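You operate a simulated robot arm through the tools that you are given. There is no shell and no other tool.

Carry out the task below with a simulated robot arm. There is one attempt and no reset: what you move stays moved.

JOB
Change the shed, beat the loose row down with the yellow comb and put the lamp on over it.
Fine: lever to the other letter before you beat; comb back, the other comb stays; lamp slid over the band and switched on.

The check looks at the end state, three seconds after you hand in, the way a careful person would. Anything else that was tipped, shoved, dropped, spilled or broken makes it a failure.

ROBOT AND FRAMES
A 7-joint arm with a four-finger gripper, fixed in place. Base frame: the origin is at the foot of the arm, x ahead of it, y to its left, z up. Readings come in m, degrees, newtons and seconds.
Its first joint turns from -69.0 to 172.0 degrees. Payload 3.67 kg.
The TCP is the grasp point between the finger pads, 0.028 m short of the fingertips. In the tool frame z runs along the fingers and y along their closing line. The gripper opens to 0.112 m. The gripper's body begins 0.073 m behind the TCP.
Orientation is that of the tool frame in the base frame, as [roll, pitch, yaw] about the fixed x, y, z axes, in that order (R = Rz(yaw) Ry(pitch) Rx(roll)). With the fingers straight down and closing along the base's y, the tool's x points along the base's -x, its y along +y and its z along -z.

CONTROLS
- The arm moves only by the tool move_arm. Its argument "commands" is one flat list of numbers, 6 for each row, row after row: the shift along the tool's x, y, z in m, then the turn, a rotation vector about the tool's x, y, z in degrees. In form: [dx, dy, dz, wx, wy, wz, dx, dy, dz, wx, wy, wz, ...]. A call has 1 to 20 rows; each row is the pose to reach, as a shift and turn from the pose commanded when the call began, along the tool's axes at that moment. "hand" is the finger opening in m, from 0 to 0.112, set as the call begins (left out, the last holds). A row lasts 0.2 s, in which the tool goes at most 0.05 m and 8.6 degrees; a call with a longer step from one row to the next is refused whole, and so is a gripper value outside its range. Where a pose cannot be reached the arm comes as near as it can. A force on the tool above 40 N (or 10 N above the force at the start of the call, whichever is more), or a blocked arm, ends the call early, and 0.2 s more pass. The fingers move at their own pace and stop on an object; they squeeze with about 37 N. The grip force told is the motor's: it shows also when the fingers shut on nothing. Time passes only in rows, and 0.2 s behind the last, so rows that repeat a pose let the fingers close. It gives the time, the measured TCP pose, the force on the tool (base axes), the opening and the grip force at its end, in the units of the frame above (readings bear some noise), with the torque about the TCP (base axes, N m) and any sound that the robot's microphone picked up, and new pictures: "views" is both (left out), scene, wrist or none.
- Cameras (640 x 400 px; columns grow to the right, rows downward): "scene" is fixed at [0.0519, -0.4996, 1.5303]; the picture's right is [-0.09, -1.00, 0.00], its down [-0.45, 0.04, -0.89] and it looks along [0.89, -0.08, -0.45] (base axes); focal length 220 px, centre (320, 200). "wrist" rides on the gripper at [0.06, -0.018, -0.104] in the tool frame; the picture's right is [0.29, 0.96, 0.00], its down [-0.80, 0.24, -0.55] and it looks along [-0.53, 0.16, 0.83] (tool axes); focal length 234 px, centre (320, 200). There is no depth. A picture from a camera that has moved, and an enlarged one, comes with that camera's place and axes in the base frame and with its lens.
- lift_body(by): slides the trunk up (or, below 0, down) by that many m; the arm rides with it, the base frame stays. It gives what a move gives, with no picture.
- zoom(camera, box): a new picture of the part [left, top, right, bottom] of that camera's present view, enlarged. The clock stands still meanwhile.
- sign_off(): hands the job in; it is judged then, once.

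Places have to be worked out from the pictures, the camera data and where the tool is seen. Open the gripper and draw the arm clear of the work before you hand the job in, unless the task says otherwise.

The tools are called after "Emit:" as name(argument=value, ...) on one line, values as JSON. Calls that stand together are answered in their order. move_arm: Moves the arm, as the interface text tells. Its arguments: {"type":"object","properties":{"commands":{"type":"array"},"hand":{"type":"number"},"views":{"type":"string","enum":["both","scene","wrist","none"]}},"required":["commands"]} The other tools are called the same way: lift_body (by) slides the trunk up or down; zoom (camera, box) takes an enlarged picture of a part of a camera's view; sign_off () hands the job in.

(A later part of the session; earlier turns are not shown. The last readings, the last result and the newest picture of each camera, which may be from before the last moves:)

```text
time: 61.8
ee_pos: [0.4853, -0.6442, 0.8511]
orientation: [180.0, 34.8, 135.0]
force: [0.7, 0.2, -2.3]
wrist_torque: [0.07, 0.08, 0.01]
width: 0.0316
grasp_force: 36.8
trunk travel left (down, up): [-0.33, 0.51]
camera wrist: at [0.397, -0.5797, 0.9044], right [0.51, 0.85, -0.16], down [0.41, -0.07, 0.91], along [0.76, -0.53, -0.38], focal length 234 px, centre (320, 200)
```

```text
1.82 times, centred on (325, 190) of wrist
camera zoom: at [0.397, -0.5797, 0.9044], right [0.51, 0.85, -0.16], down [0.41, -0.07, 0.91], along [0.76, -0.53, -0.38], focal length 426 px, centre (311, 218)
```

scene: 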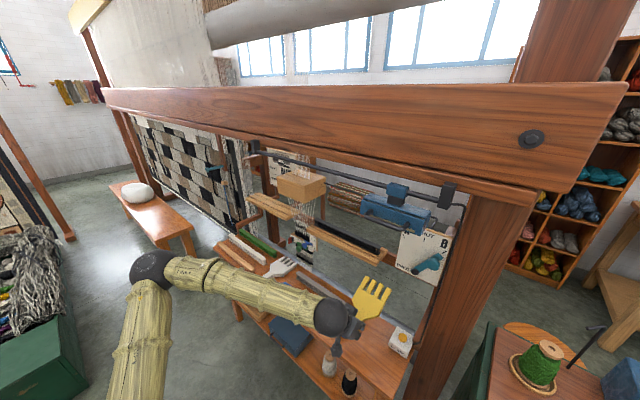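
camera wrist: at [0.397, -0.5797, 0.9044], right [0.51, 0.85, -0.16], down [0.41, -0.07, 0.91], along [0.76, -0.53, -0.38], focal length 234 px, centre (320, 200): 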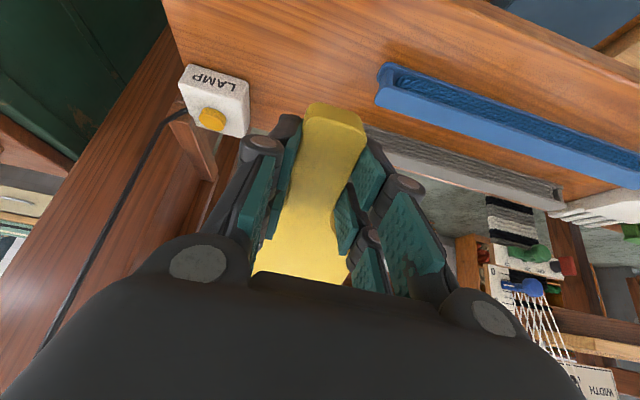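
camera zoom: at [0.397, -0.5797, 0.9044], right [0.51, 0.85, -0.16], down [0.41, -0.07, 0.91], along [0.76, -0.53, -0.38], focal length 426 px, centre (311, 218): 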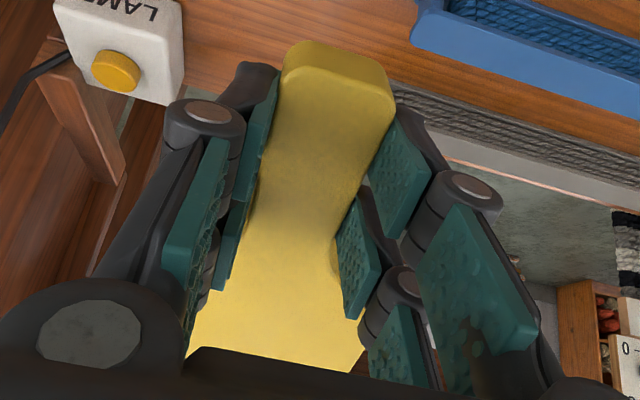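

The comb is pitched about 21° tips-up relative to the original grip, so a tool tilt of about 10° makes it level. I move over its original spot with that tilt to set it down flat.

Emit:
move_arm(commands=[0.0074, -0.0059, 0.0226, 0, 6.2, 0, 0.0147, -0.0117, 0.0453, 0, 12.4, 0, 0.0221, -0.0176, 0.0679, 0, 18.6, 0, 0.0294, -0.0234, 0.0905, 0, 24.8, 0, 0.0294, -0.0234, 0.0905, 0, 24.8, 0], hand=0.0)

Emit:
zoom(camera="scene", box=[310, 280, 430, 400])

Emit:
zoom(camera="wrist", box=[220, 40, 430, 260])

```text
time: 63.0
ee_pos: [0.4915, -0.6831, 0.7612]
orientation: [179.9, 10.0, 135.1]
force: [0.2, 0.0, -1.1]
wrist_torque: [0.09, 0.07, -0.03]
width: 0.0316
grasp_force: 36.7
trunk travel left (down, up): [-0.33, 0.51]
camera wrist: at [0.4232, -0.6404, 0.854], right [0.48, 0.88, -0.05], down [0.66, -0.32, 0.68], along [0.59, -0.36, -0.73], focal length 234 px, centre (320, 200)
```

scene: 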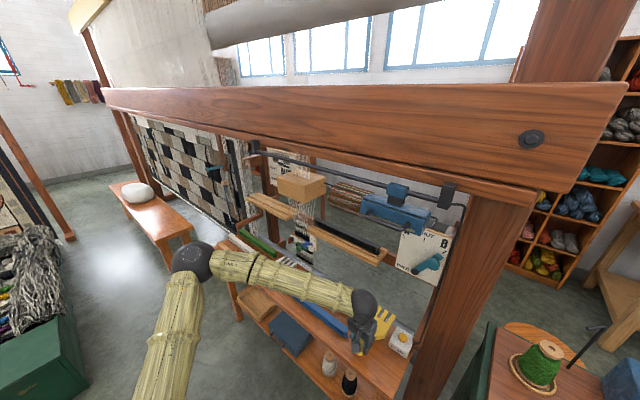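
wrist: 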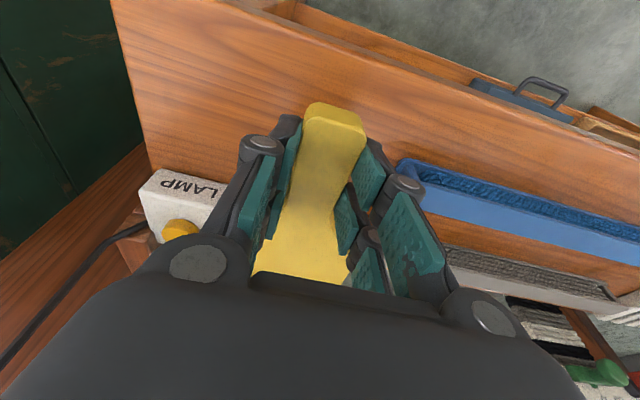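

```text
3.33 times, centred on (370, 340) of scene
camera zoom: at [0.0519, -0.4996, 1.5303], right [-0.09, -1.0, 0.0], down [-0.45, 0.04, -0.89], along [0.89, -0.08, -0.45], focal length 732 px, centre (153, -267)
```

zoom: 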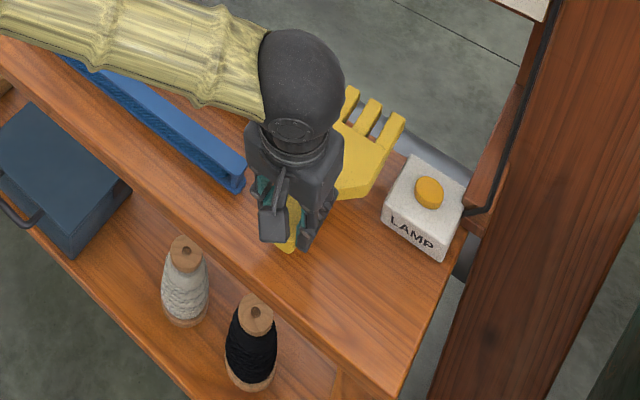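

```text
1.82 times, centred on (325, 150) of wrist
camera zoom: at [0.4232, -0.6404, 0.854], right [0.48, 0.88, -0.05], down [0.66, -0.32, 0.68], along [0.59, -0.36, -0.73], focal length 426 px, centre (311, 291)
```

zoom: 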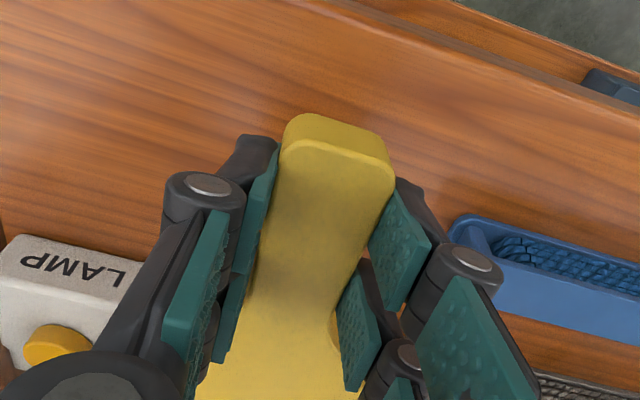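

It hangs almost level above its spot. I lower it slowly (and 13 mm back toward its original position) until it touches.

Emit:
move_arm(commands=[0.0098, 0, 0.0185, 0, 0, 0, 0.0162, 0, 0.0272, 0, 0, 0, 0.018, 0, 0.0322, 0, 0, 0, 0.019, 0, 0.0351, 0, 0, 0], hand=0.0, views="none")

```text
time: 64.0
ee_pos: [0.4805, -0.6719, 0.7229]
orientation: [179.9, 10.0, 135.0]
force: [-0.9, 0.9, -1.3]
wrist_torque: [0.08, 0.12, -0.01]
width: 0.0317
grasp_force: 36.7
trunk travel left (down, up): [-0.33, 0.51]
```

No contact yet at 0.723. Two more small steps.

Emit:
move_arm(commands=[0.0005, 0, 0.003, 0, 0, 0, 0.001, 0, 0.0059, 0, 0, 0], hand=0.0)

Emit:
zoom(camera="scene", box=[310, 280, 430, 400])

Emit:
zoom(camera="wrist", box=[220, 40, 430, 260])

```text
time: 64.6
ee_pos: [0.4789, -0.6719, 0.7189]
orientation: [180.0, 10.2, 135.1]
force: [0.7, -5.8, 19.8]
wrist_torque: [0.49, 0.36, 0.08]
width: 0.0316
grasp_force: 36.9
trunk travel left (down, up): [-0.33, 0.51]
camera wrist: at [0.4121, -0.6294, 0.8107], right [0.48, 0.88, -0.05], down [0.65, -0.32, 0.69], along [0.59, -0.36, -0.72], focal length 234 px, centre (320, 200)
```

scene: 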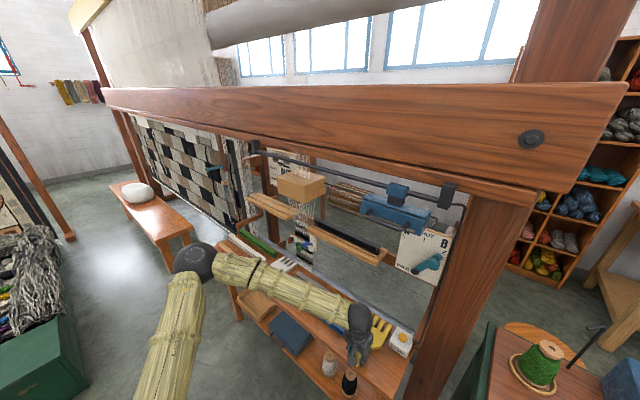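
wrist: 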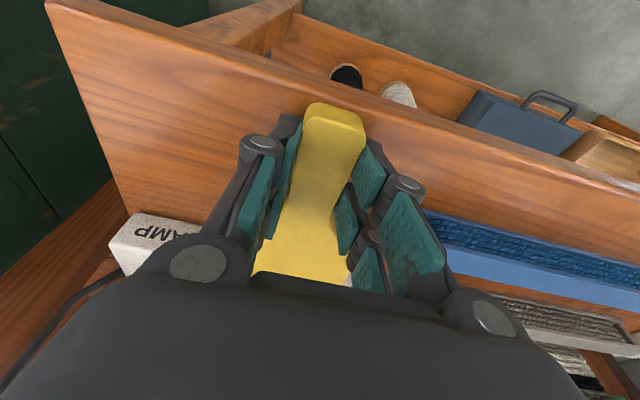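

```text
3.33 times, centred on (370, 340) of scene
camera zoom: at [0.0519, -0.4996, 1.5303], right [-0.09, -1.0, 0.0], down [-0.45, 0.04, -0.89], along [0.89, -0.08, -0.45], focal length 732 px, centre (153, -267)
```

zoom: 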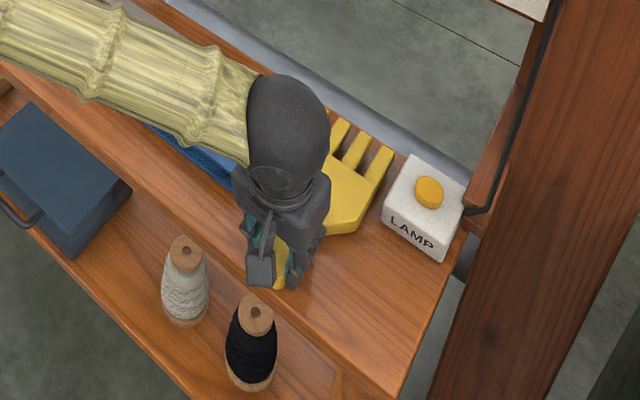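

```text
1.82 times, centred on (325, 150) of wrist
camera zoom: at [0.4121, -0.6294, 0.8107], right [0.48, 0.88, -0.05], down [0.65, -0.32, 0.69], along [0.59, -0.36, -0.72], focal length 426 px, centre (311, 291)
```

zoom: 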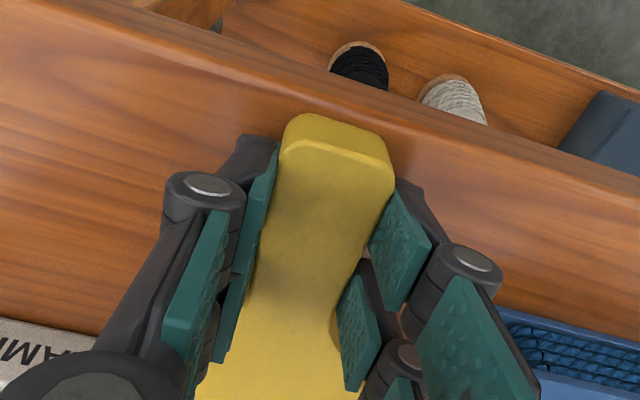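

The comb is down on the bench (20 N contact). Releasing gently and lifting the hand clear.

Emit:
move_arm(commands=[-0.0005, 0, -0.003, 0, 0, 0, -0.0005, 0, -0.003, 0, 0, 0, -0.003, 0, -0.015, 0, 0, 0, -0.009, 0, -0.049, 0, 0, 0, -0.015, 0, -0.085, 0, 0, 0], hand=0.055)

Emit:
zoom(camera="scene", box=[310, 280, 430, 400])

Emit:
zoom(camera="wrist", box=[220, 40, 430, 260])

```text
time: 65.8
ee_pos: [0.4805, -0.6708, 0.8008]
orientation: [179.9, 10.0, 135.0]
force: [-0.6, -0.9, -1.4]
wrist_torque: [0.01, 0.0, 0.0]
width: 0.0551
grasp_force: 0.0
trunk travel left (down, up): [-0.33, 0.51]
camera wrist: at [0.4129, -0.628, 0.8942], right [0.48, 0.88, -0.05], down [0.66, -0.32, 0.68], along [0.59, -0.36, -0.73], focal length 234 px, centre (320, 200)
```

scene: 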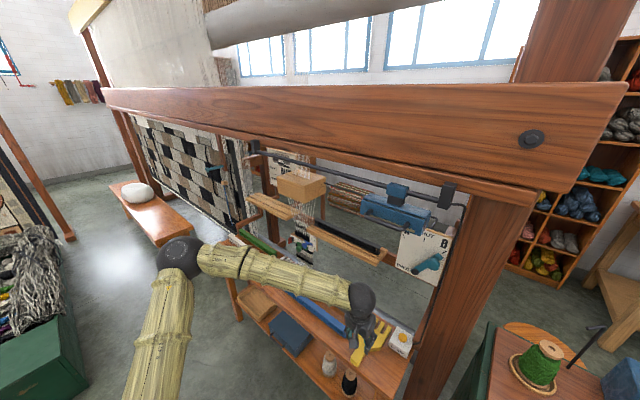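
wrist: 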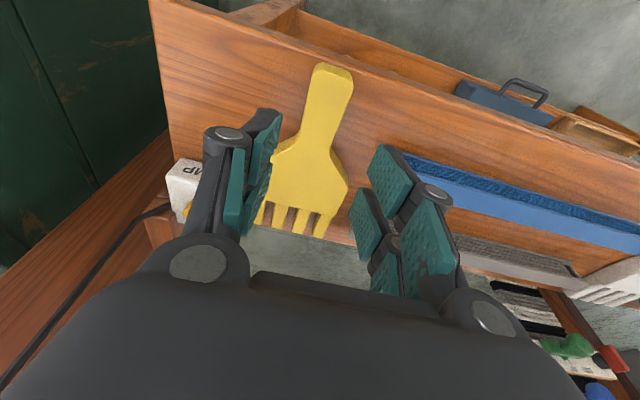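

```text
3.33 times, centred on (370, 340) of scene
camera zoom: at [0.0519, -0.4996, 1.5303], right [-0.09, -1.0, 0.0], down [-0.45, 0.04, -0.89], along [0.89, -0.08, -0.45], focal length 732 px, centre (153, -267)
```

zoom: 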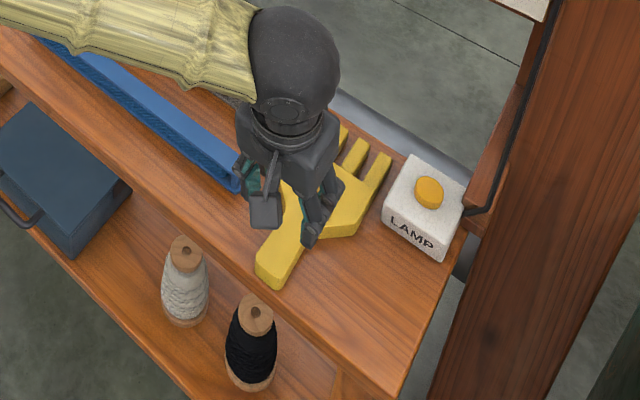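

```text
1.82 times, centred on (325, 150) of wrist
camera zoom: at [0.4129, -0.628, 0.8942], right [0.48, 0.88, -0.05], down [0.66, -0.32, 0.68], along [0.59, -0.36, -0.73], focal length 426 px, centre (311, 291)
```

zoom: 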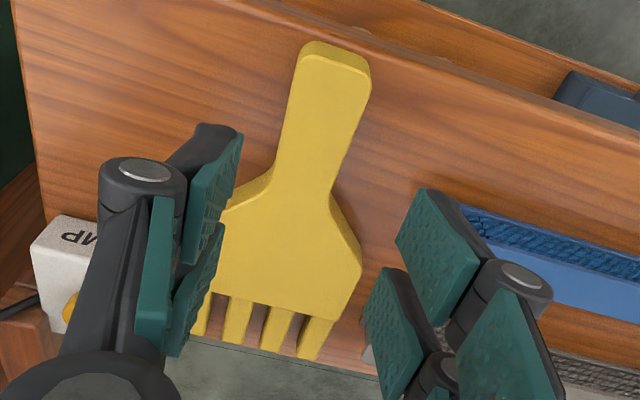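

The comb is back flat on its spot. Before regrasping I'll test, with an empty hand, whether a 45° tilt plus a swing about the base axis (keeping the elbow up) reaches the band. First I raise and tilt.

Emit:
move_arm(commands=[-0.0024, 0, -0.0298, 0, -7, 0, -0.0048, 0, -0.0596, 0, -14, 0, -0.0073, 0, -0.0895, 0, -21, 0, -0.0097, 0, -0.1193, 0, -28, 0, -0.0121, 0, -0.1491, 0, -35, 0, -0.0121, 0, -0.1491, 0, -35, 0], hand=0.03, views="scene")

```text
time: 67.2
ee_pos: [0.4692, -0.6627, 0.9522]
orientation: [179.8, 45.0, 134.8]
force: [0.0, 0.3, -0.9]
wrist_torque: [0.0, -0.02, -0.04]
width: 0.0301
grasp_force: 0.0
trunk travel left (down, up): [-0.33, 0.51]
```

scene: 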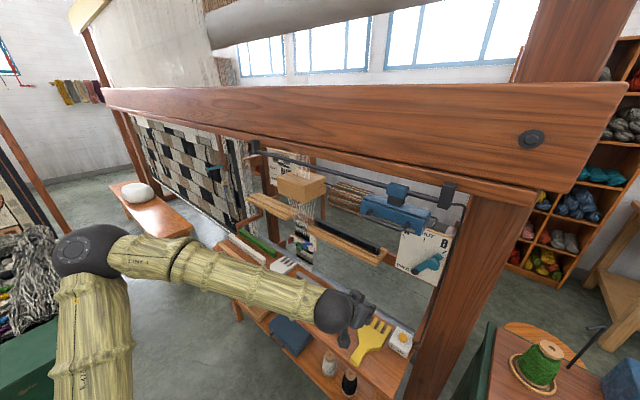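

Now swing about the base axis by 33°, turning the tool heading along with it, so only the base joint should move.

Emit:
move_arm(commands=[-0.0043, 0.0421, 0.0043, -2.12, 0, -2.12, -0.007, 0.0845, 0.007, -4.24, 0, -4.24, -0.0081, 0.1269, 0.0081, -6.36, 0, -6.36, -0.0077, 0.1694, 0.0077, -8.49, 0, -8.49, -0.0057, 0.2119, 0.0057, -10.61, 0, -10.61, -0.0022, 0.254, 0.0022, -12.73, 0, -12.73, 0.003, 0.2959, -0.003, -14.85, 0, -14.85, 0.0096, 0.3374, -0.0096, -16.97, 0, -16.97, 0.0177, 0.3783, -0.0177, -19.09, 0, -19.09, 0.0274, 0.4185, -0.0274, -21.21, 0, -21.21, 0.0386, 0.458, -0.0386, -23.33, 0, -23.33, 0.0386, 0.458, -0.0386, -23.33, 0, -23.33], hand=0.03, views="scene")

```text
time: 68.0
ee_pos: [0.5439, -0.614, 0.8325]
orientation: [-173.2, 33.8, 144.6]
force: [-0.2, 0.3, 1.2]
wrist_torque: [0.03, 0.0, 0.01]
width: 0.0301
grasp_force: 0.0
trunk travel left (down, up): [-0.33, 0.51]
stopped in row 3: the arm was blocked; the commanded pose is now the measured one
```

scene: 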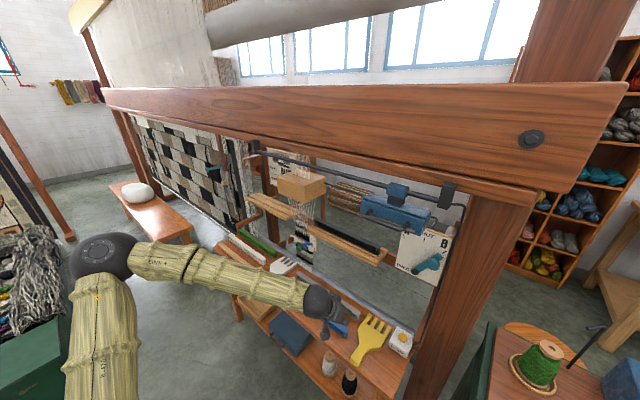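

The arm did something odd: it drooped and stopped, which looks like the solver jumping to another branch. I recover gently, raising 0.1 m and squaring the orientation at this azimuth.

Emit:
move_arm(commands=[-0.0139, -0.0025, -0.0206, -1.6, -1.5, 0.2, -0.0278, -0.0049, -0.0412, -3.2, -3.0, 0.4, -0.0417, -0.0074, -0.0619, -4.8, -4.6, 0.6, -0.0556, -0.0098, -0.0825, -6.4, -6.1, 0.85, -0.0556, -0.0098, -0.0825, -6.4, -6.1, 0.85], hand=0.03, views="scene")

```text
time: 69.4
ee_pos: [0.5313, -0.6303, 0.9091]
orientation: [179.9, 37.6, 142.2]
force: [0.0, -0.6, -0.1]
wrist_torque: [0.02, 0.0, -0.03]
width: 0.0299
grasp_force: 0.1
trunk travel left (down, up): [-0.33, 0.51]
stopped in row 5: the arm was blocked; the commanded pose is now the measured one
```

scene: 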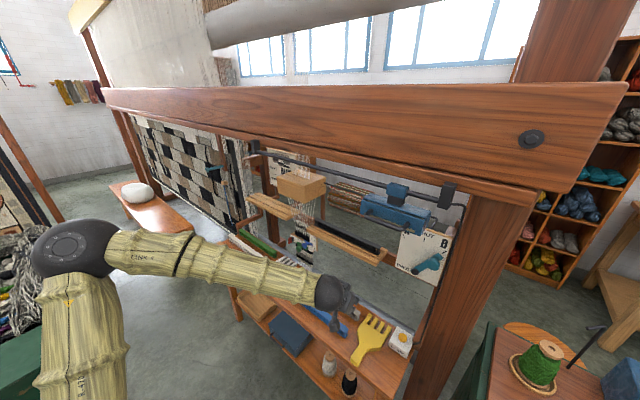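

I now think the base joint is at its upper limit in these postures (upper arm azimuth ≈-3°). A larger tool tilt relaxes the wrist there, so I'll regrasp the comb at about 55° tilt. I go to a pre-grasp above the handle.

Emit:
move_arm(commands=[0.0213, -0.0154, 0.012, 1.3, -4.4, 1.25, 0.0426, -0.0309, 0.0241, 2.6, -8.7, 2.5, 0.0638, -0.0463, 0.0361, 3.9, -13.1, 3.7, 0.0851, -0.0617, 0.0481, 5.2, -17.4, 5.0, 0.0851, -0.0617, 0.0481, 5.2, -17.4, 5.0], hand=0.06)

```text
time: 70.6
ee_pos: [0.4666, -0.6541, 0.8219]
orientation: [179.9, 55.2, 135.3]
force: [0.6, -0.3, -0.2]
wrist_torque: [0.0, 0.0, -0.01]
width: 0.06
grasp_force: 0.1
trunk travel left (down, up): [-0.33, 0.51]
camera wrist: at [0.3699, -0.5819, 0.8329], right [0.56, 0.8, -0.24], down [0.17, 0.17, 0.97], along [0.81, -0.58, -0.04], focal length 234 px, centre (320, 200)
```

scene: 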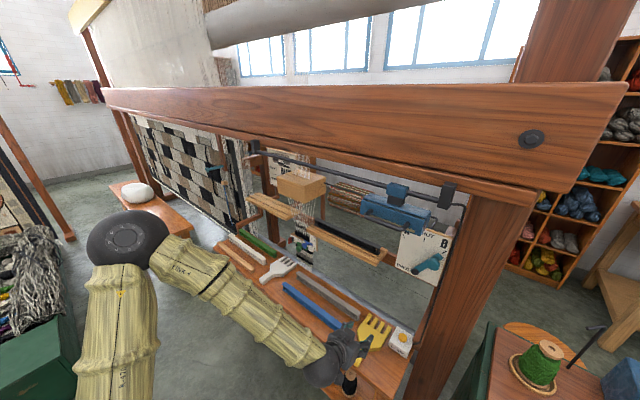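
wrist: 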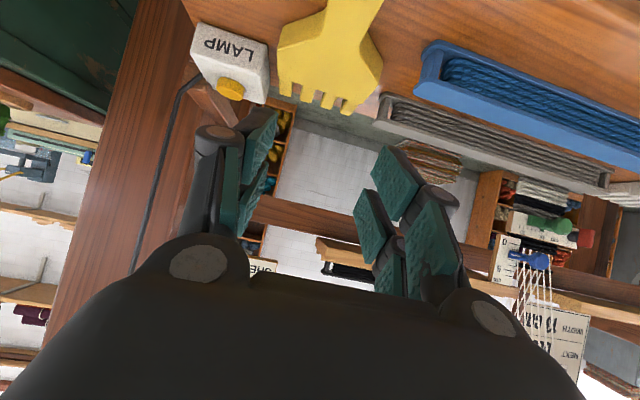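

Good pose (elbow high). I descend toward the handle, aiming for TCP e2≈0.812.

Emit:
move_arm(commands=[0.0132, -0.0011, 0.0172, 0, 0, 0, 0.0265, -0.0023, 0.0343, 0, 0, 0, 0.0397, -0.0034, 0.0515, 0, 0, 0, 0.0603, -0.0034, 0.0658, 0, 0, 0, 0.0644, -0.0034, 0.0686, 0, 0, 0], hand=0.06)

Emit:
zoom(camera="wrist", box=[200, 20, 440, 240])

Emit:
zoom(camera="scene", box=[310, 280, 430, 400])

```text
time: 71.8
ee_pos: [0.4777, -0.6703, 0.7289]
orientation: [179.8, 55.2, 135.1]
force: [0.3, -0.4, 0.5]
wrist_torque: [-0.01, 0.01, 0.03]
width: 0.0599
grasp_force: 0.1
trunk travel left (down, up): [-0.33, 0.51]
camera wrist: at [0.3811, -0.5987, 0.7401], right [0.56, 0.8, -0.23], down [0.17, 0.17, 0.97], along [0.81, -0.58, -0.04], focal length 234 px, centre (320, 200)
```

scene: 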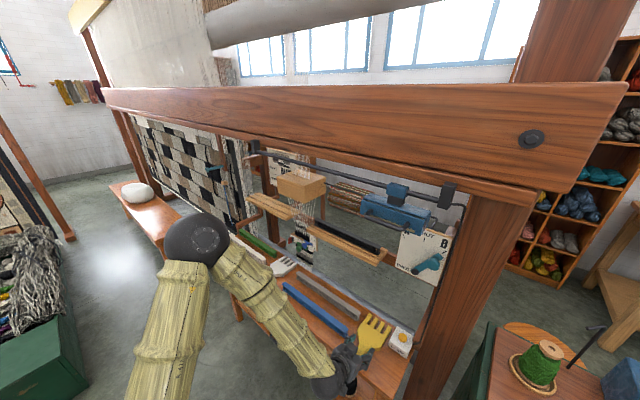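
wrist: 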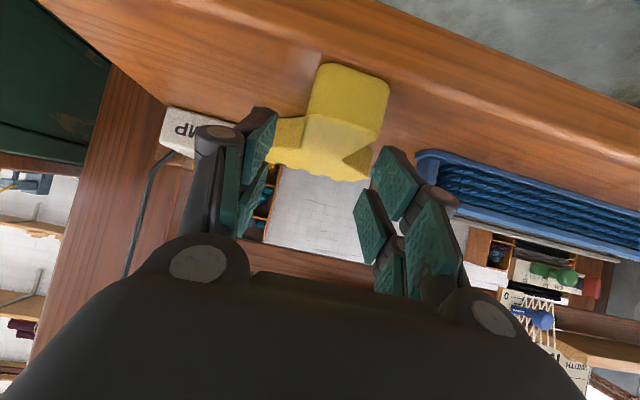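

```text
1.82 times, centred on (320, 130) of wrist
camera zoom: at [0.3811, -0.5987, 0.7401], right [0.56, 0.8, -0.23], down [0.17, 0.17, 0.97], along [0.81, -0.58, -0.04], focal length 426 px, centre (320, 327)
```

zoom: 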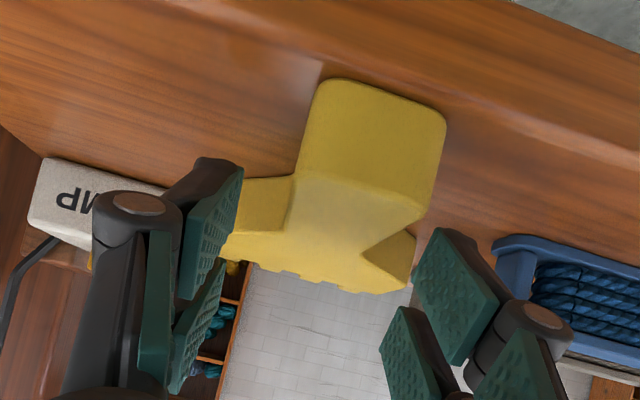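

```text
3.33 times, centred on (370, 340) of scene
camera zoom: at [0.0519, -0.4996, 1.5303], right [-0.09, -1.0, 0.0], down [-0.45, 0.04, -0.89], along [0.89, -0.08, -0.45], focal length 732 px, centre (153, -267)
```

zoom: 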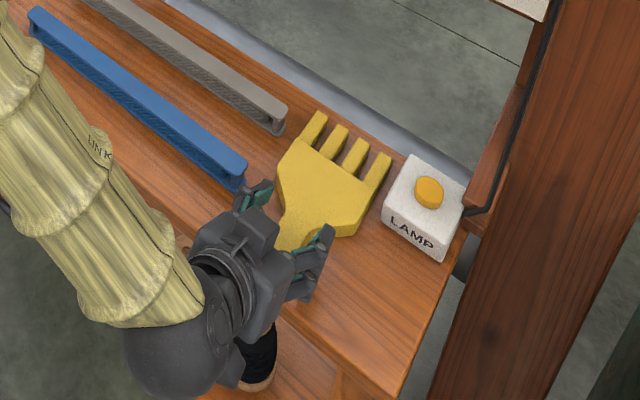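

Aligned with the handle between the pads. I lower the last 17 mm.

Emit:
move_arm(commands=[0.0049, 0, 0.0034, 0, 0, 0, 0.0099, 0, 0.0068, 0, 0, 0, 0.0131, 0, 0.0091, 0, 0, 0, 0.0144, 0, 0.01, 0, 0, 0], hand=0.06, views="none")

```text
time: 72.8
ee_pos: [0.479, -0.6709, 0.7151]
orientation: [179.8, 55.7, 135.1]
force: [1.2, -3.2, 27.9]
wrist_torque: [-0.37, -0.01, 0.0]
width: 0.0609
grasp_force: 0.4
trunk travel left (down, up): [-0.33, 0.51]
```

Touched the bench at z≈0.716. I raise a few mm off and close on the handle.

Emit:
move_arm(commands=[-0.0045, 0, -0.0031, 0, 0, 0, -0.0045, 0, -0.0031, 0, 0, 0, -0.0045, 0, -0.0031, 0, 0, 0, -0.0045, 0, -0.0031, 0, 0, 0], hand=0.0)

Emit:
zoom(camera="wrist", box=[200, 20, 440, 240])

```text
time: 73.8
ee_pos: [0.4776, -0.6709, 0.7168]
orientation: [179.8, 55.1, 135.1]
force: [-1.2, 0.0, -0.2]
wrist_torque: [0.14, 0.17, -0.02]
width: 0.0317
grasp_force: 36.7
trunk travel left (down, up): [-0.33, 0.51]
camera wrist: at [0.3807, -0.5985, 0.7273], right [0.56, 0.8, -0.23], down [0.17, 0.17, 0.97], along [0.81, -0.58, -0.04], focal length 234 px, centre (320, 200)
```

scene: 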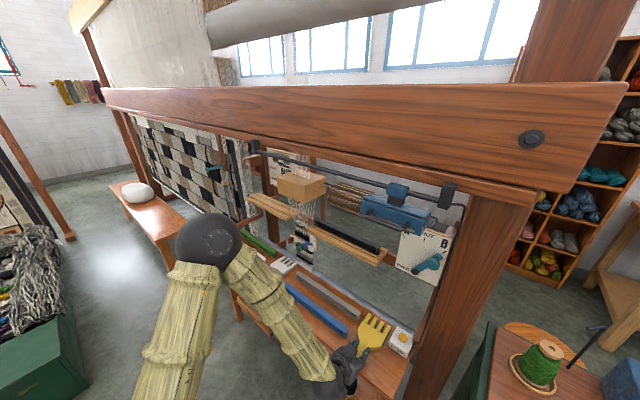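
wrist: 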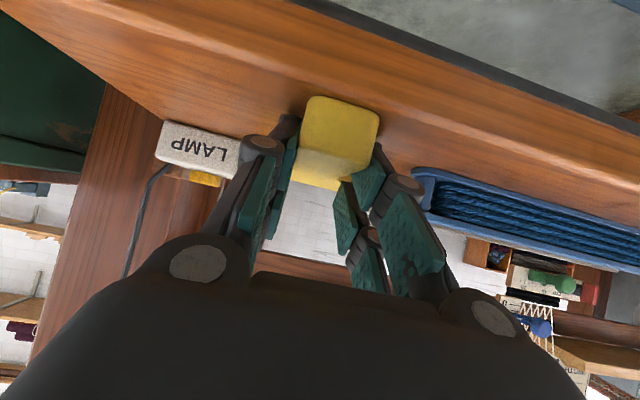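

```text
1.82 times, centred on (320, 130) of wrist
camera zoom: at [0.3807, -0.5985, 0.7273], right [0.56, 0.8, -0.23], down [0.17, 0.17, 0.97], along [0.81, -0.58, -0.04], focal length 426 px, centre (320, 327)
```

zoom: 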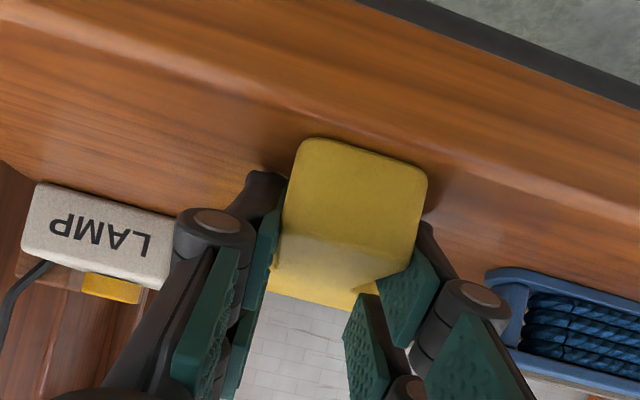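

Gripped (31.7 mm). Lifting slightly to check it stays level.

Emit:
move_arm(commands=[-0.0082, 0, -0.0057, 0, 0, 0, -0.0205, 0, -0.0143, 0, 0, 0, -0.041, 0, -0.0286, 0, 0, 0, -0.0574, 0, -0.04, 0, 0, 0], hand=0.0)

Emit:
zoom(camera="scene", box=[310, 270, 430, 390])

Emit:
zoom(camera="wrist", box=[200, 20, 440, 240])

```text
time: 74.8
ee_pos: [0.4778, -0.6687, 0.7863]
orientation: [179.8, 55.3, 135.3]
force: [-0.1, 0.0, -0.9]
wrist_torque: [0.11, 0.09, -0.01]
width: 0.0315
grasp_force: 36.9
trunk travel left (down, up): [-0.33, 0.51]
camera wrist: at [0.3805, -0.5968, 0.7976], right [0.56, 0.8, -0.23], down [0.17, 0.17, 0.97], along [0.81, -0.58, -0.04], focal length 234 px, centre (320, 200)
```

scene: 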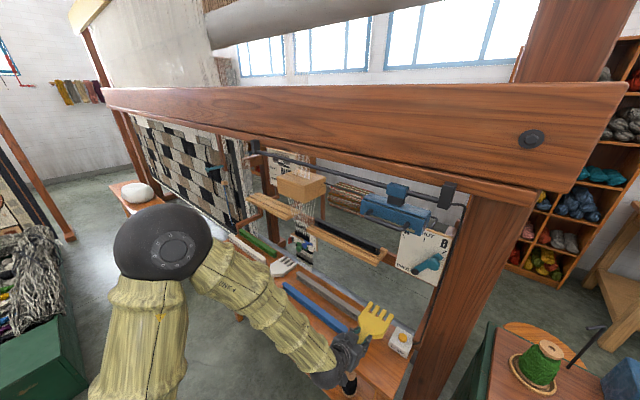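
wrist: 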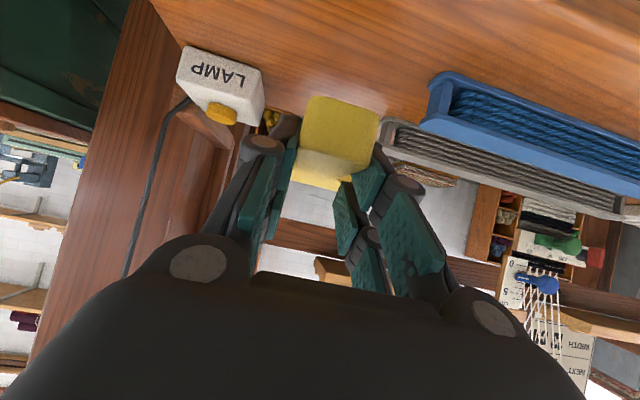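

```text
3.33 times, centred on (370, 330) of scene
camera zoom: at [0.0519, -0.4996, 1.5303], right [-0.09, -1.0, 0.0], down [-0.45, 0.04, -0.89], along [0.89, -0.08, -0.45], focal length 732 px, centre (153, -233)
```

zoom: 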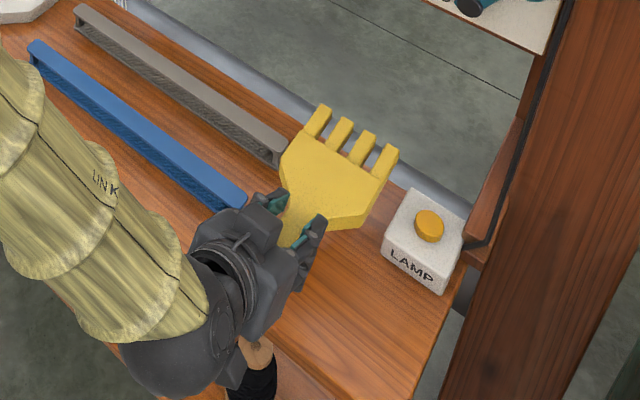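

```text
1.82 times, centred on (320, 130) of wrist
camera zoom: at [0.3805, -0.5968, 0.7976], right [0.56, 0.8, -0.23], down [0.17, 0.17, 0.97], along [0.81, -0.58, -0.04], focal length 426 px, centre (320, 327)
```

zoom: 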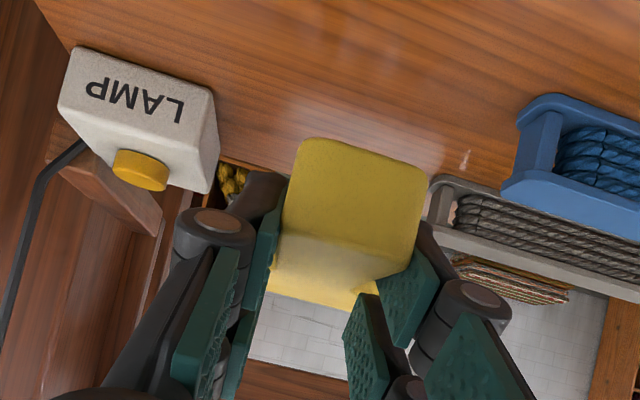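

Level and secure. Now I move left at low height (z≈0.80) to try to keep the elbow high.

Emit:
move_arm(commands=[-0.001, 0.04, -0.0056, 0, 0, 0, -0.002, 0.08, -0.0111, 0, 0, 0, -0.003, 0.12, -0.0167, 0, 0, 0, -0.004, 0.16, -0.0222, 0, 0, 0, -0.005, 0.2, -0.0278, 0, 0, 0], hand=0.0, views="scene")

```text
time: 76.0
ee_pos: [0.6074, -0.5137, 0.8094]
orientation: [179.9, 55.2, 135.1]
force: [0.0, 0.1, -1.8]
wrist_torque: [0.08, 0.1, -0.02]
width: 0.0314
grasp_force: 37.4
trunk travel left (down, up): [-0.33, 0.51]
```

scene: 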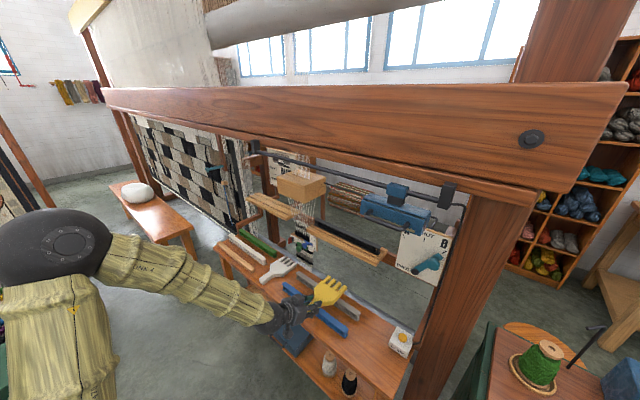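

Exact tracking and the elbow is high (z≈1.37). I continue left.

Emit:
move_arm(commands=[0.0, 0.04, -0.002, 0, 0, 0, 0.0, 0.08, -0.004, 0, 0, 0, 0.0, 0.12, -0.006, 0, 0, 0, 0.0, 0.16, -0.008, 0, 0, 0, 0.0, 0.2, -0.01, 0, 0, 0], hand=0.0, views="scene")

```text
time: 77.3
ee_pos: [0.7274, -0.4101, 0.7877]
orientation: [173.9, 49.8, 125.9]
force: [0.4, -0.4, -1.4]
wrist_torque: [0.12, 0.08, 0.01]
width: 0.0312
grasp_force: 36.7
trunk travel left (down, up): [-0.33, 0.51]
stopped in row 5: the arm was blocked; the commanded pose is now the measured one
```

scene: 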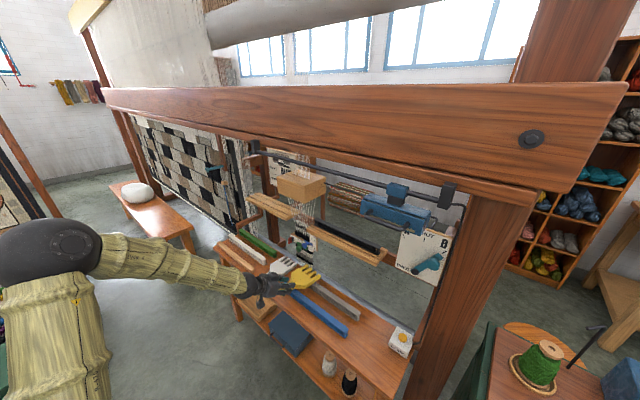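

Blocked again with the elbow high. In that posture the forearm and the 55°-tilted tool are nearly in line, which is a wrist singularity. With this grip the low-elbow branch should work, so I'll go back right a little, then raise the hand and lower the trunk to get into it.

Emit:
move_arm(commands=[-0.0109, -0.034, -0.0093, -0.2, -1.0, -1.2, -0.0218, -0.068, -0.0186, -0.4, -2.0, -2.3, -0.0328, -0.102, -0.028, -0.7, -2.9, -3.5, -0.0437, -0.136, -0.0373, -0.9, -3.9, -4.6, -0.0546, -0.17, -0.0466, -1.1, -4.9, -5.8, -0.0546, -0.17, -0.0466, -1.1, -4.9, -5.8], hand=0.0)

```text
time: 78.8
ee_pos: [0.5934, -0.521, 0.8482]
orientation: [-179.7, 55.2, 135.6]
force: [0.2, 0.4, -2.1]
wrist_torque: [0.09, 0.09, 0.02]
width: 0.0314
grasp_force: 37.1
trunk travel left (down, up): [-0.33, 0.51]
camera wrist: at [0.4959, -0.4485, 0.8589], right [0.56, 0.8, -0.24], down [0.17, 0.17, 0.97], along [0.81, -0.58, -0.04], focal length 234 px, centre (320, 200)
```

scene: 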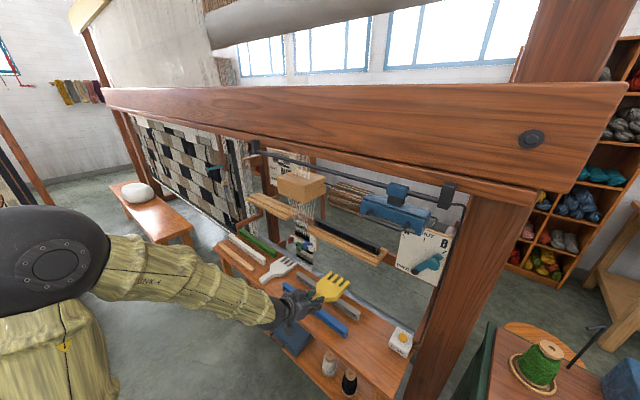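
wrist: 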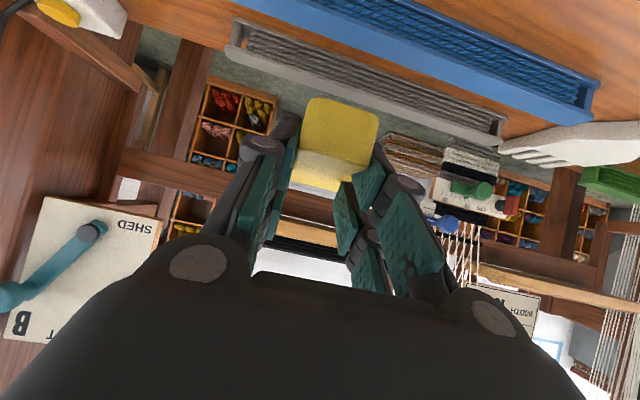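

Now raise the hand straight up 0.25 m (wrist well above the shoulder), which should swing the elbow out and down.

Emit:
move_arm(commands=[-0.0342, 0, -0.0238, 0, 0, 0, -0.0684, 0, -0.0476, 0, 0, 0, -0.1027, 0, -0.0714, 0, 0, 0, -0.1369, 0, -0.0951, 0, 0, 0, -0.1711, 0, -0.1189, 0, 0, 0, -0.2053, 0, -0.1427, 0, 0, 0], hand=0.0, views="scene")

```text
time: 80.3
ee_pos: [0.629, -0.5516, 1.092]
orientation: [146.9, 53.4, 105.8]
force: [0.3, 0.3, -1.2]
wrist_torque: [0.07, 0.1, 0.0]
width: 0.0312
grasp_force: 36.8
out of reach, approached as far as the arm can: row 4, 6
trunk travel left (down, up): [-0.33, 0.51]
stopped in row 6: the arm was blocked; the commanded pose is now the measured one
```

scene: 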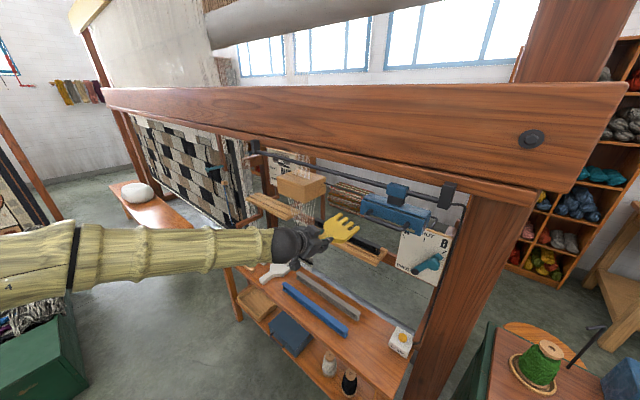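

The wrist rolled during that, but the elbow is now out to the left. Lower the trunk 0.18 m and then restore the orientation farther out where it is reachable.

Emit:
lift_body(by=-0.18)

```text
time: 82.3
ee_pos: [0.6297, -0.5494, 0.9127]
orientation: [146.9, 53.5, 105.8]
force: [0.0, 0.9, -1.1]
wrist_torque: [0.12, 0.08, -0.01]
width: 0.0312
grasp_force: 37.6
trunk travel left (down, up): [-0.15, 0.69]
```

Restore the level comb orientation (180, 55, 135) while moving left and slightly up.

Emit:
move_arm(commands=[-0.004, 0.0261, -0.0067, 2.3, 0.85, -4.2, -0.0079, 0.0522, -0.0134, 4.6, 1.7, -8.4, -0.0119, 0.0782, -0.0201, 6.9, 2.55, -12.5, -0.0158, 0.1043, -0.0268, 9.2, 3.4, -16.7, -0.0158, 0.1043, -0.0268, 9.2, 3.4, -16.7], hand=0.0)

```text
time: 83.8
ee_pos: [0.6725, -0.536, 0.9433]
orientation: [172.1, 51.0, 128.6]
force: [-0.1, 0.4, -2.3]
wrist_torque: [0.12, 0.09, -0.01]
width: 0.0313
grasp_force: 37.1
out of reach, approached as far as the arm can: row 4, 5
trunk travel left (down, up): [-0.15, 0.69]
stopped in row 5: the arm was blocked; the commanded pose is now the measured one
camera wrist: at [0.5763, -0.4658, 0.9603], right [0.57, 0.81, -0.14], down [0.16, 0.06, 0.99], along [0.81, -0.58, -0.09], focal length 234 px, centre (320, 200)
```

scene: 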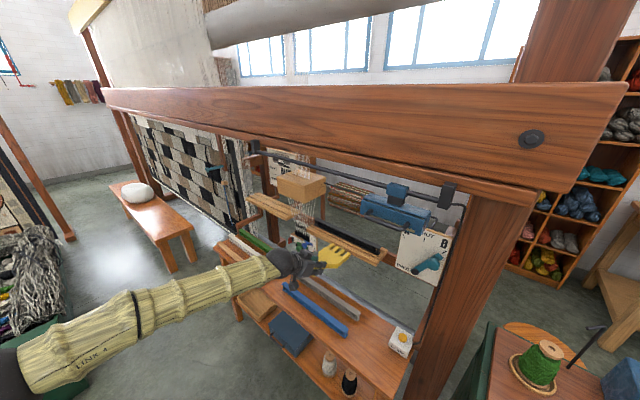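
wrist: 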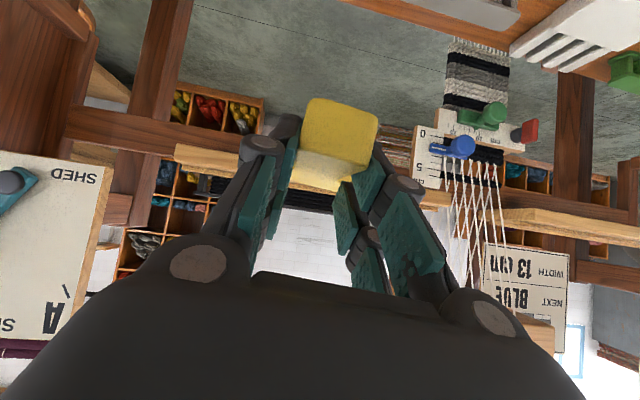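

Nearly level, and this looks like the low-elbow posture. I continue left with small steps and fine orientation correction.

Emit:
move_arm(commands=[0.0028, 0.0398, 0.002, 0.7, -0.9, -1.0, 0.0056, 0.0797, 0.004, 1.4, -1.8, -2.0, 0.0084, 0.1195, 0.0061, 2.1, -2.8, -3.1, 0.0112, 0.1593, 0.0081, 2.8, -3.7, -4.1, 0.0112, 0.1593, 0.0081, 2.8, -3.7, -4.1], hand=0.0)

```text
time: 84.7
ee_pos: [0.7506, -0.5412, 0.9136]
orientation: [170.2, 50.5, 126.3]
force: [-27.3, 28.6, 3.0]
wrist_torque: [0.43, 0.09, 1.47]
width: 0.0317
grasp_force: 37.2
out of reach, approached as far as the arm can: row 2, 3, 4
trunk travel left (down, up): [-0.15, 0.69]
stopped in row 4: the force on the tool passed its limit at 104 N (the readings are from after the stop); the commanded pose is now the measured one
camera wrist: at [0.6545, -0.4687, 0.9326], right [0.58, 0.81, -0.12], down [0.15, 0.04, 0.99], along [0.8, -0.59, -0.1], focal length 234 px, centre (320, 200)
```

scene: 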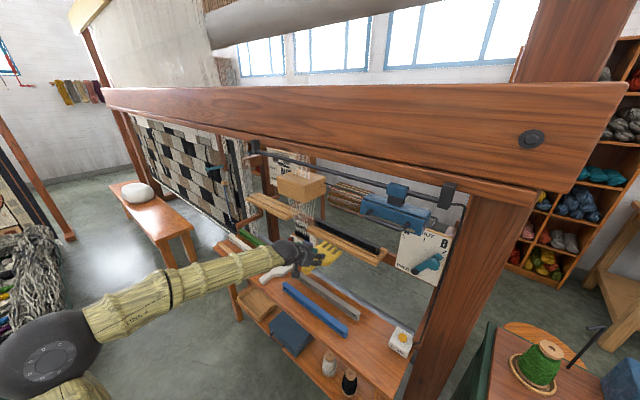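
wrist: 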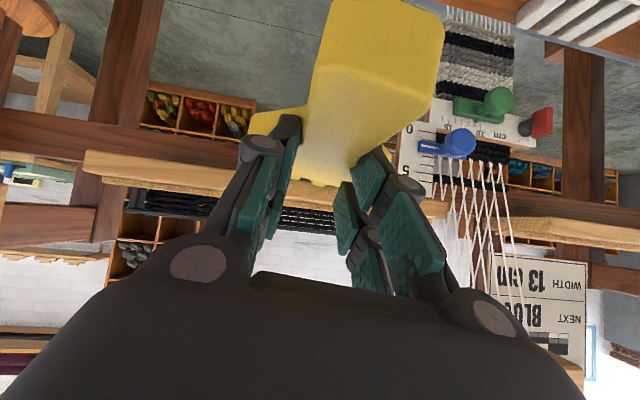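

The arm drifted outward and the comb struck the shelf's front edge with a brief 104 N, sliding back in the grip. I back straight off now, then inspect everything there carefully.

Emit:
move_arm(commands=[0.0157, -0.0005, -0.0194, 0, 0, 0, 0.0314, -0.001, -0.0389, 0, 0, 0, 0.0472, -0.0015, -0.0583, 0, 0, 0, 0.0629, -0.002, -0.0777, 0, 0, 0], hand=0.0)

Emit:
zoom(camera="scene", box=[260, 170, 400, 310])

Emit:
zoom(camera="wrist", box=[200, 0, 560, 240])

Emit:
zoom(camera="scene", box=[340, 160, 480, 300])

```text
time: 85.9
ee_pos: [0.6745, -0.5155, 0.8781]
orientation: [165.5, 45.3, 121.5]
force: [-0.8, 0.0, -1.8]
wrist_torque: [0.03, 0.05, 0.04]
width: 0.0312
grasp_force: 36.7
out of reach, approached as far as the arm can: row 4
trunk travel left (down, up): [-0.15, 0.69]
stopped in row 4: the arm was blocked; the commanded pose is now the measured one
camera wrist: at [0.5806, -0.442, 0.9036], right [0.6, 0.8, -0.04], down [0.15, -0.07, 0.99], along [0.79, -0.6, -0.16], focal length 234 px, centre (320, 200)
```

scene: 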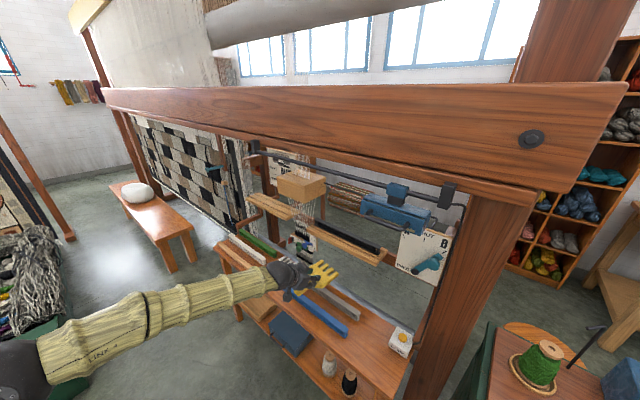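
wrist: 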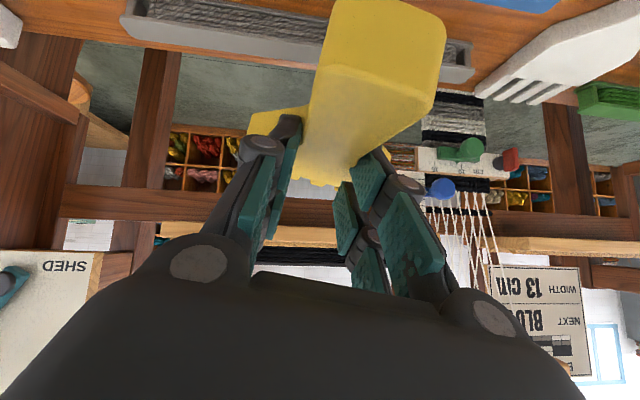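

```text
2.86 times, centred on (330, 240) of scene
camera zoom: at [0.0519, -0.4996, 1.5303], right [-0.09, -1.0, 0.0], down [-0.45, 0.04, -0.89], along [0.89, -0.08, -0.45], focal length 627 px, centre (291, 86)
```

zoom: 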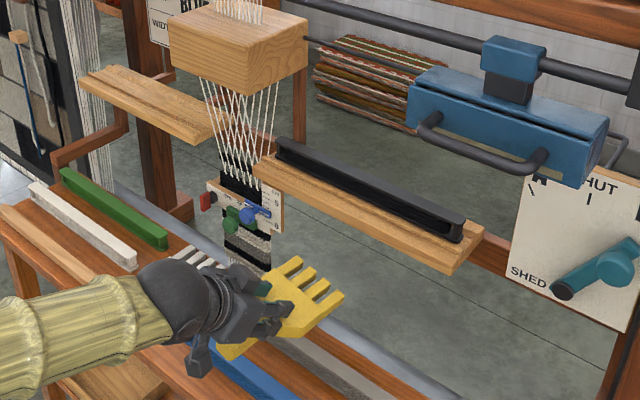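

```text
1.67 times, centred on (380, 120) of wrist
camera zoom: at [0.5806, -0.442, 0.9036], right [0.6, 0.8, -0.04], down [0.15, -0.07, 0.99], along [0.79, -0.6, -0.16], focal length 390 px, centre (220, 333)
```

zoom: 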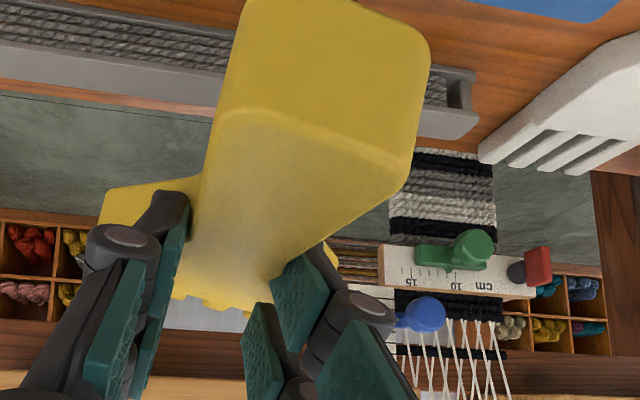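

```text
2.86 times, centred on (410, 230) of scene
camera zoom: at [0.0519, -0.4996, 1.5303], right [-0.09, -1.0, 0.0], down [-0.45, 0.04, -0.89], along [0.89, -0.08, -0.45], focal length 627 px, centre (63, 114)
```

zoom: 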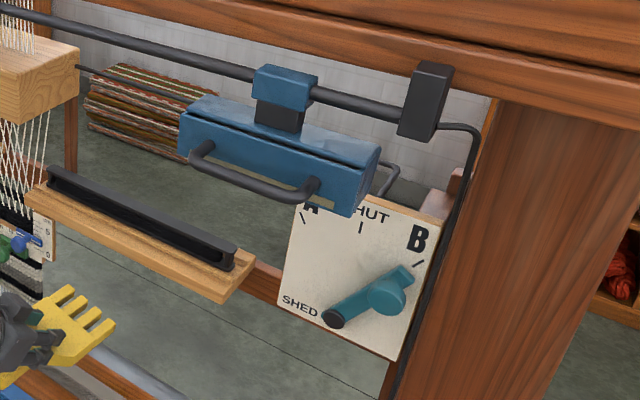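

Nothing at the loom has moved: shuttle, shelf and knobs match the first pictures exactly. I'll take the comb back to the bench again, and this time test the reach empty-handed before risking the comb near the loom.

Emit:
move_arm(commands=[-0.0029, -0.0411, -0.0135, 0.9, -0.7, -1.9, -0.0058, -0.0822, -0.0269, 1.8, -1.4, -3.8, -0.0087, -0.1233, -0.0404, 2.7, -2.1, -5.8, -0.0116, -0.1644, -0.0538, 3.6, -2.8, -7.7, -0.0145, -0.2055, -0.0673, 4.5, -3.5, -9.6, -0.0145, -0.2055, -0.0673, 4.5, -3.5, -9.6], hand=0.0)

Emit:
zoom(camera="scene", box=[300, 250, 420, 370])

Emit:
zoom(camera="wrist", box=[200, 0, 460, 240])

```text
time: 87.5
ee_pos: [0.473, -0.6609, 0.8627]
orientation: [173.1, 46.3, 127.8]
force: [0.1, -0.5, -2.5]
wrist_torque: [0.06, 0.06, -0.01]
width: 0.0315
grasp_force: 36.9
trunk travel left (down, up): [-0.15, 0.69]
stopped in row 6: the arm was blocked; the commanded pose is now the measured one
camera wrist: at [0.3796, -0.5877, 0.8894], right [0.58, 0.81, -0.13], down [0.22, 0.0, 0.98], along [0.79, -0.59, -0.18], focal length 234 px, centre (320, 200)
```

scene: 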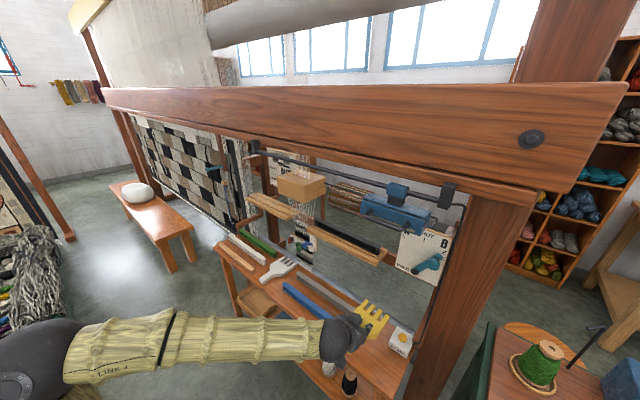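
wrist: 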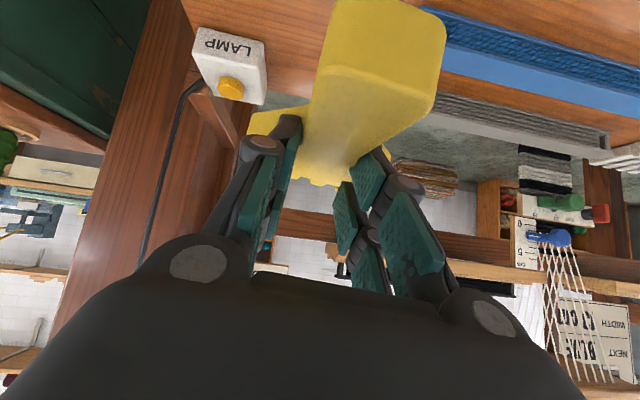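

```text
3.33 times, centred on (360, 310) of scene
camera zoom: at [0.0519, -0.4996, 1.5303], right [-0.09, -1.0, 0.0], down [-0.45, 0.04, -0.89], along [0.89, -0.08, -0.45], focal length 732 px, centre (187, -167)
```

zoom: 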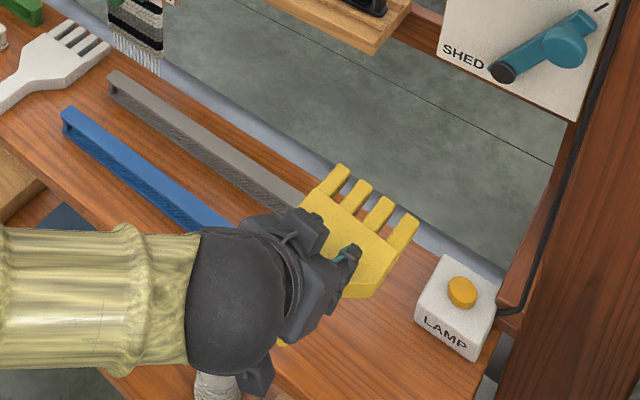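

```text
1.67 times, centred on (330, 120) of wrist
camera zoom: at [0.3796, -0.5877, 0.8894], right [0.58, 0.81, -0.13], down [0.22, 0.0, 0.98], along [0.79, -0.59, -0.18], focal length 390 px, centre (303, 333)
```

zoom: 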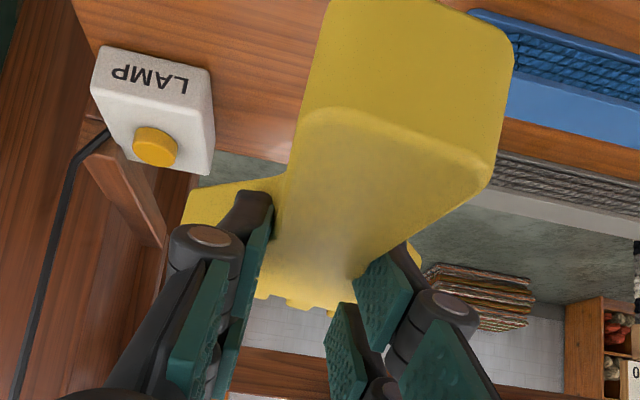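

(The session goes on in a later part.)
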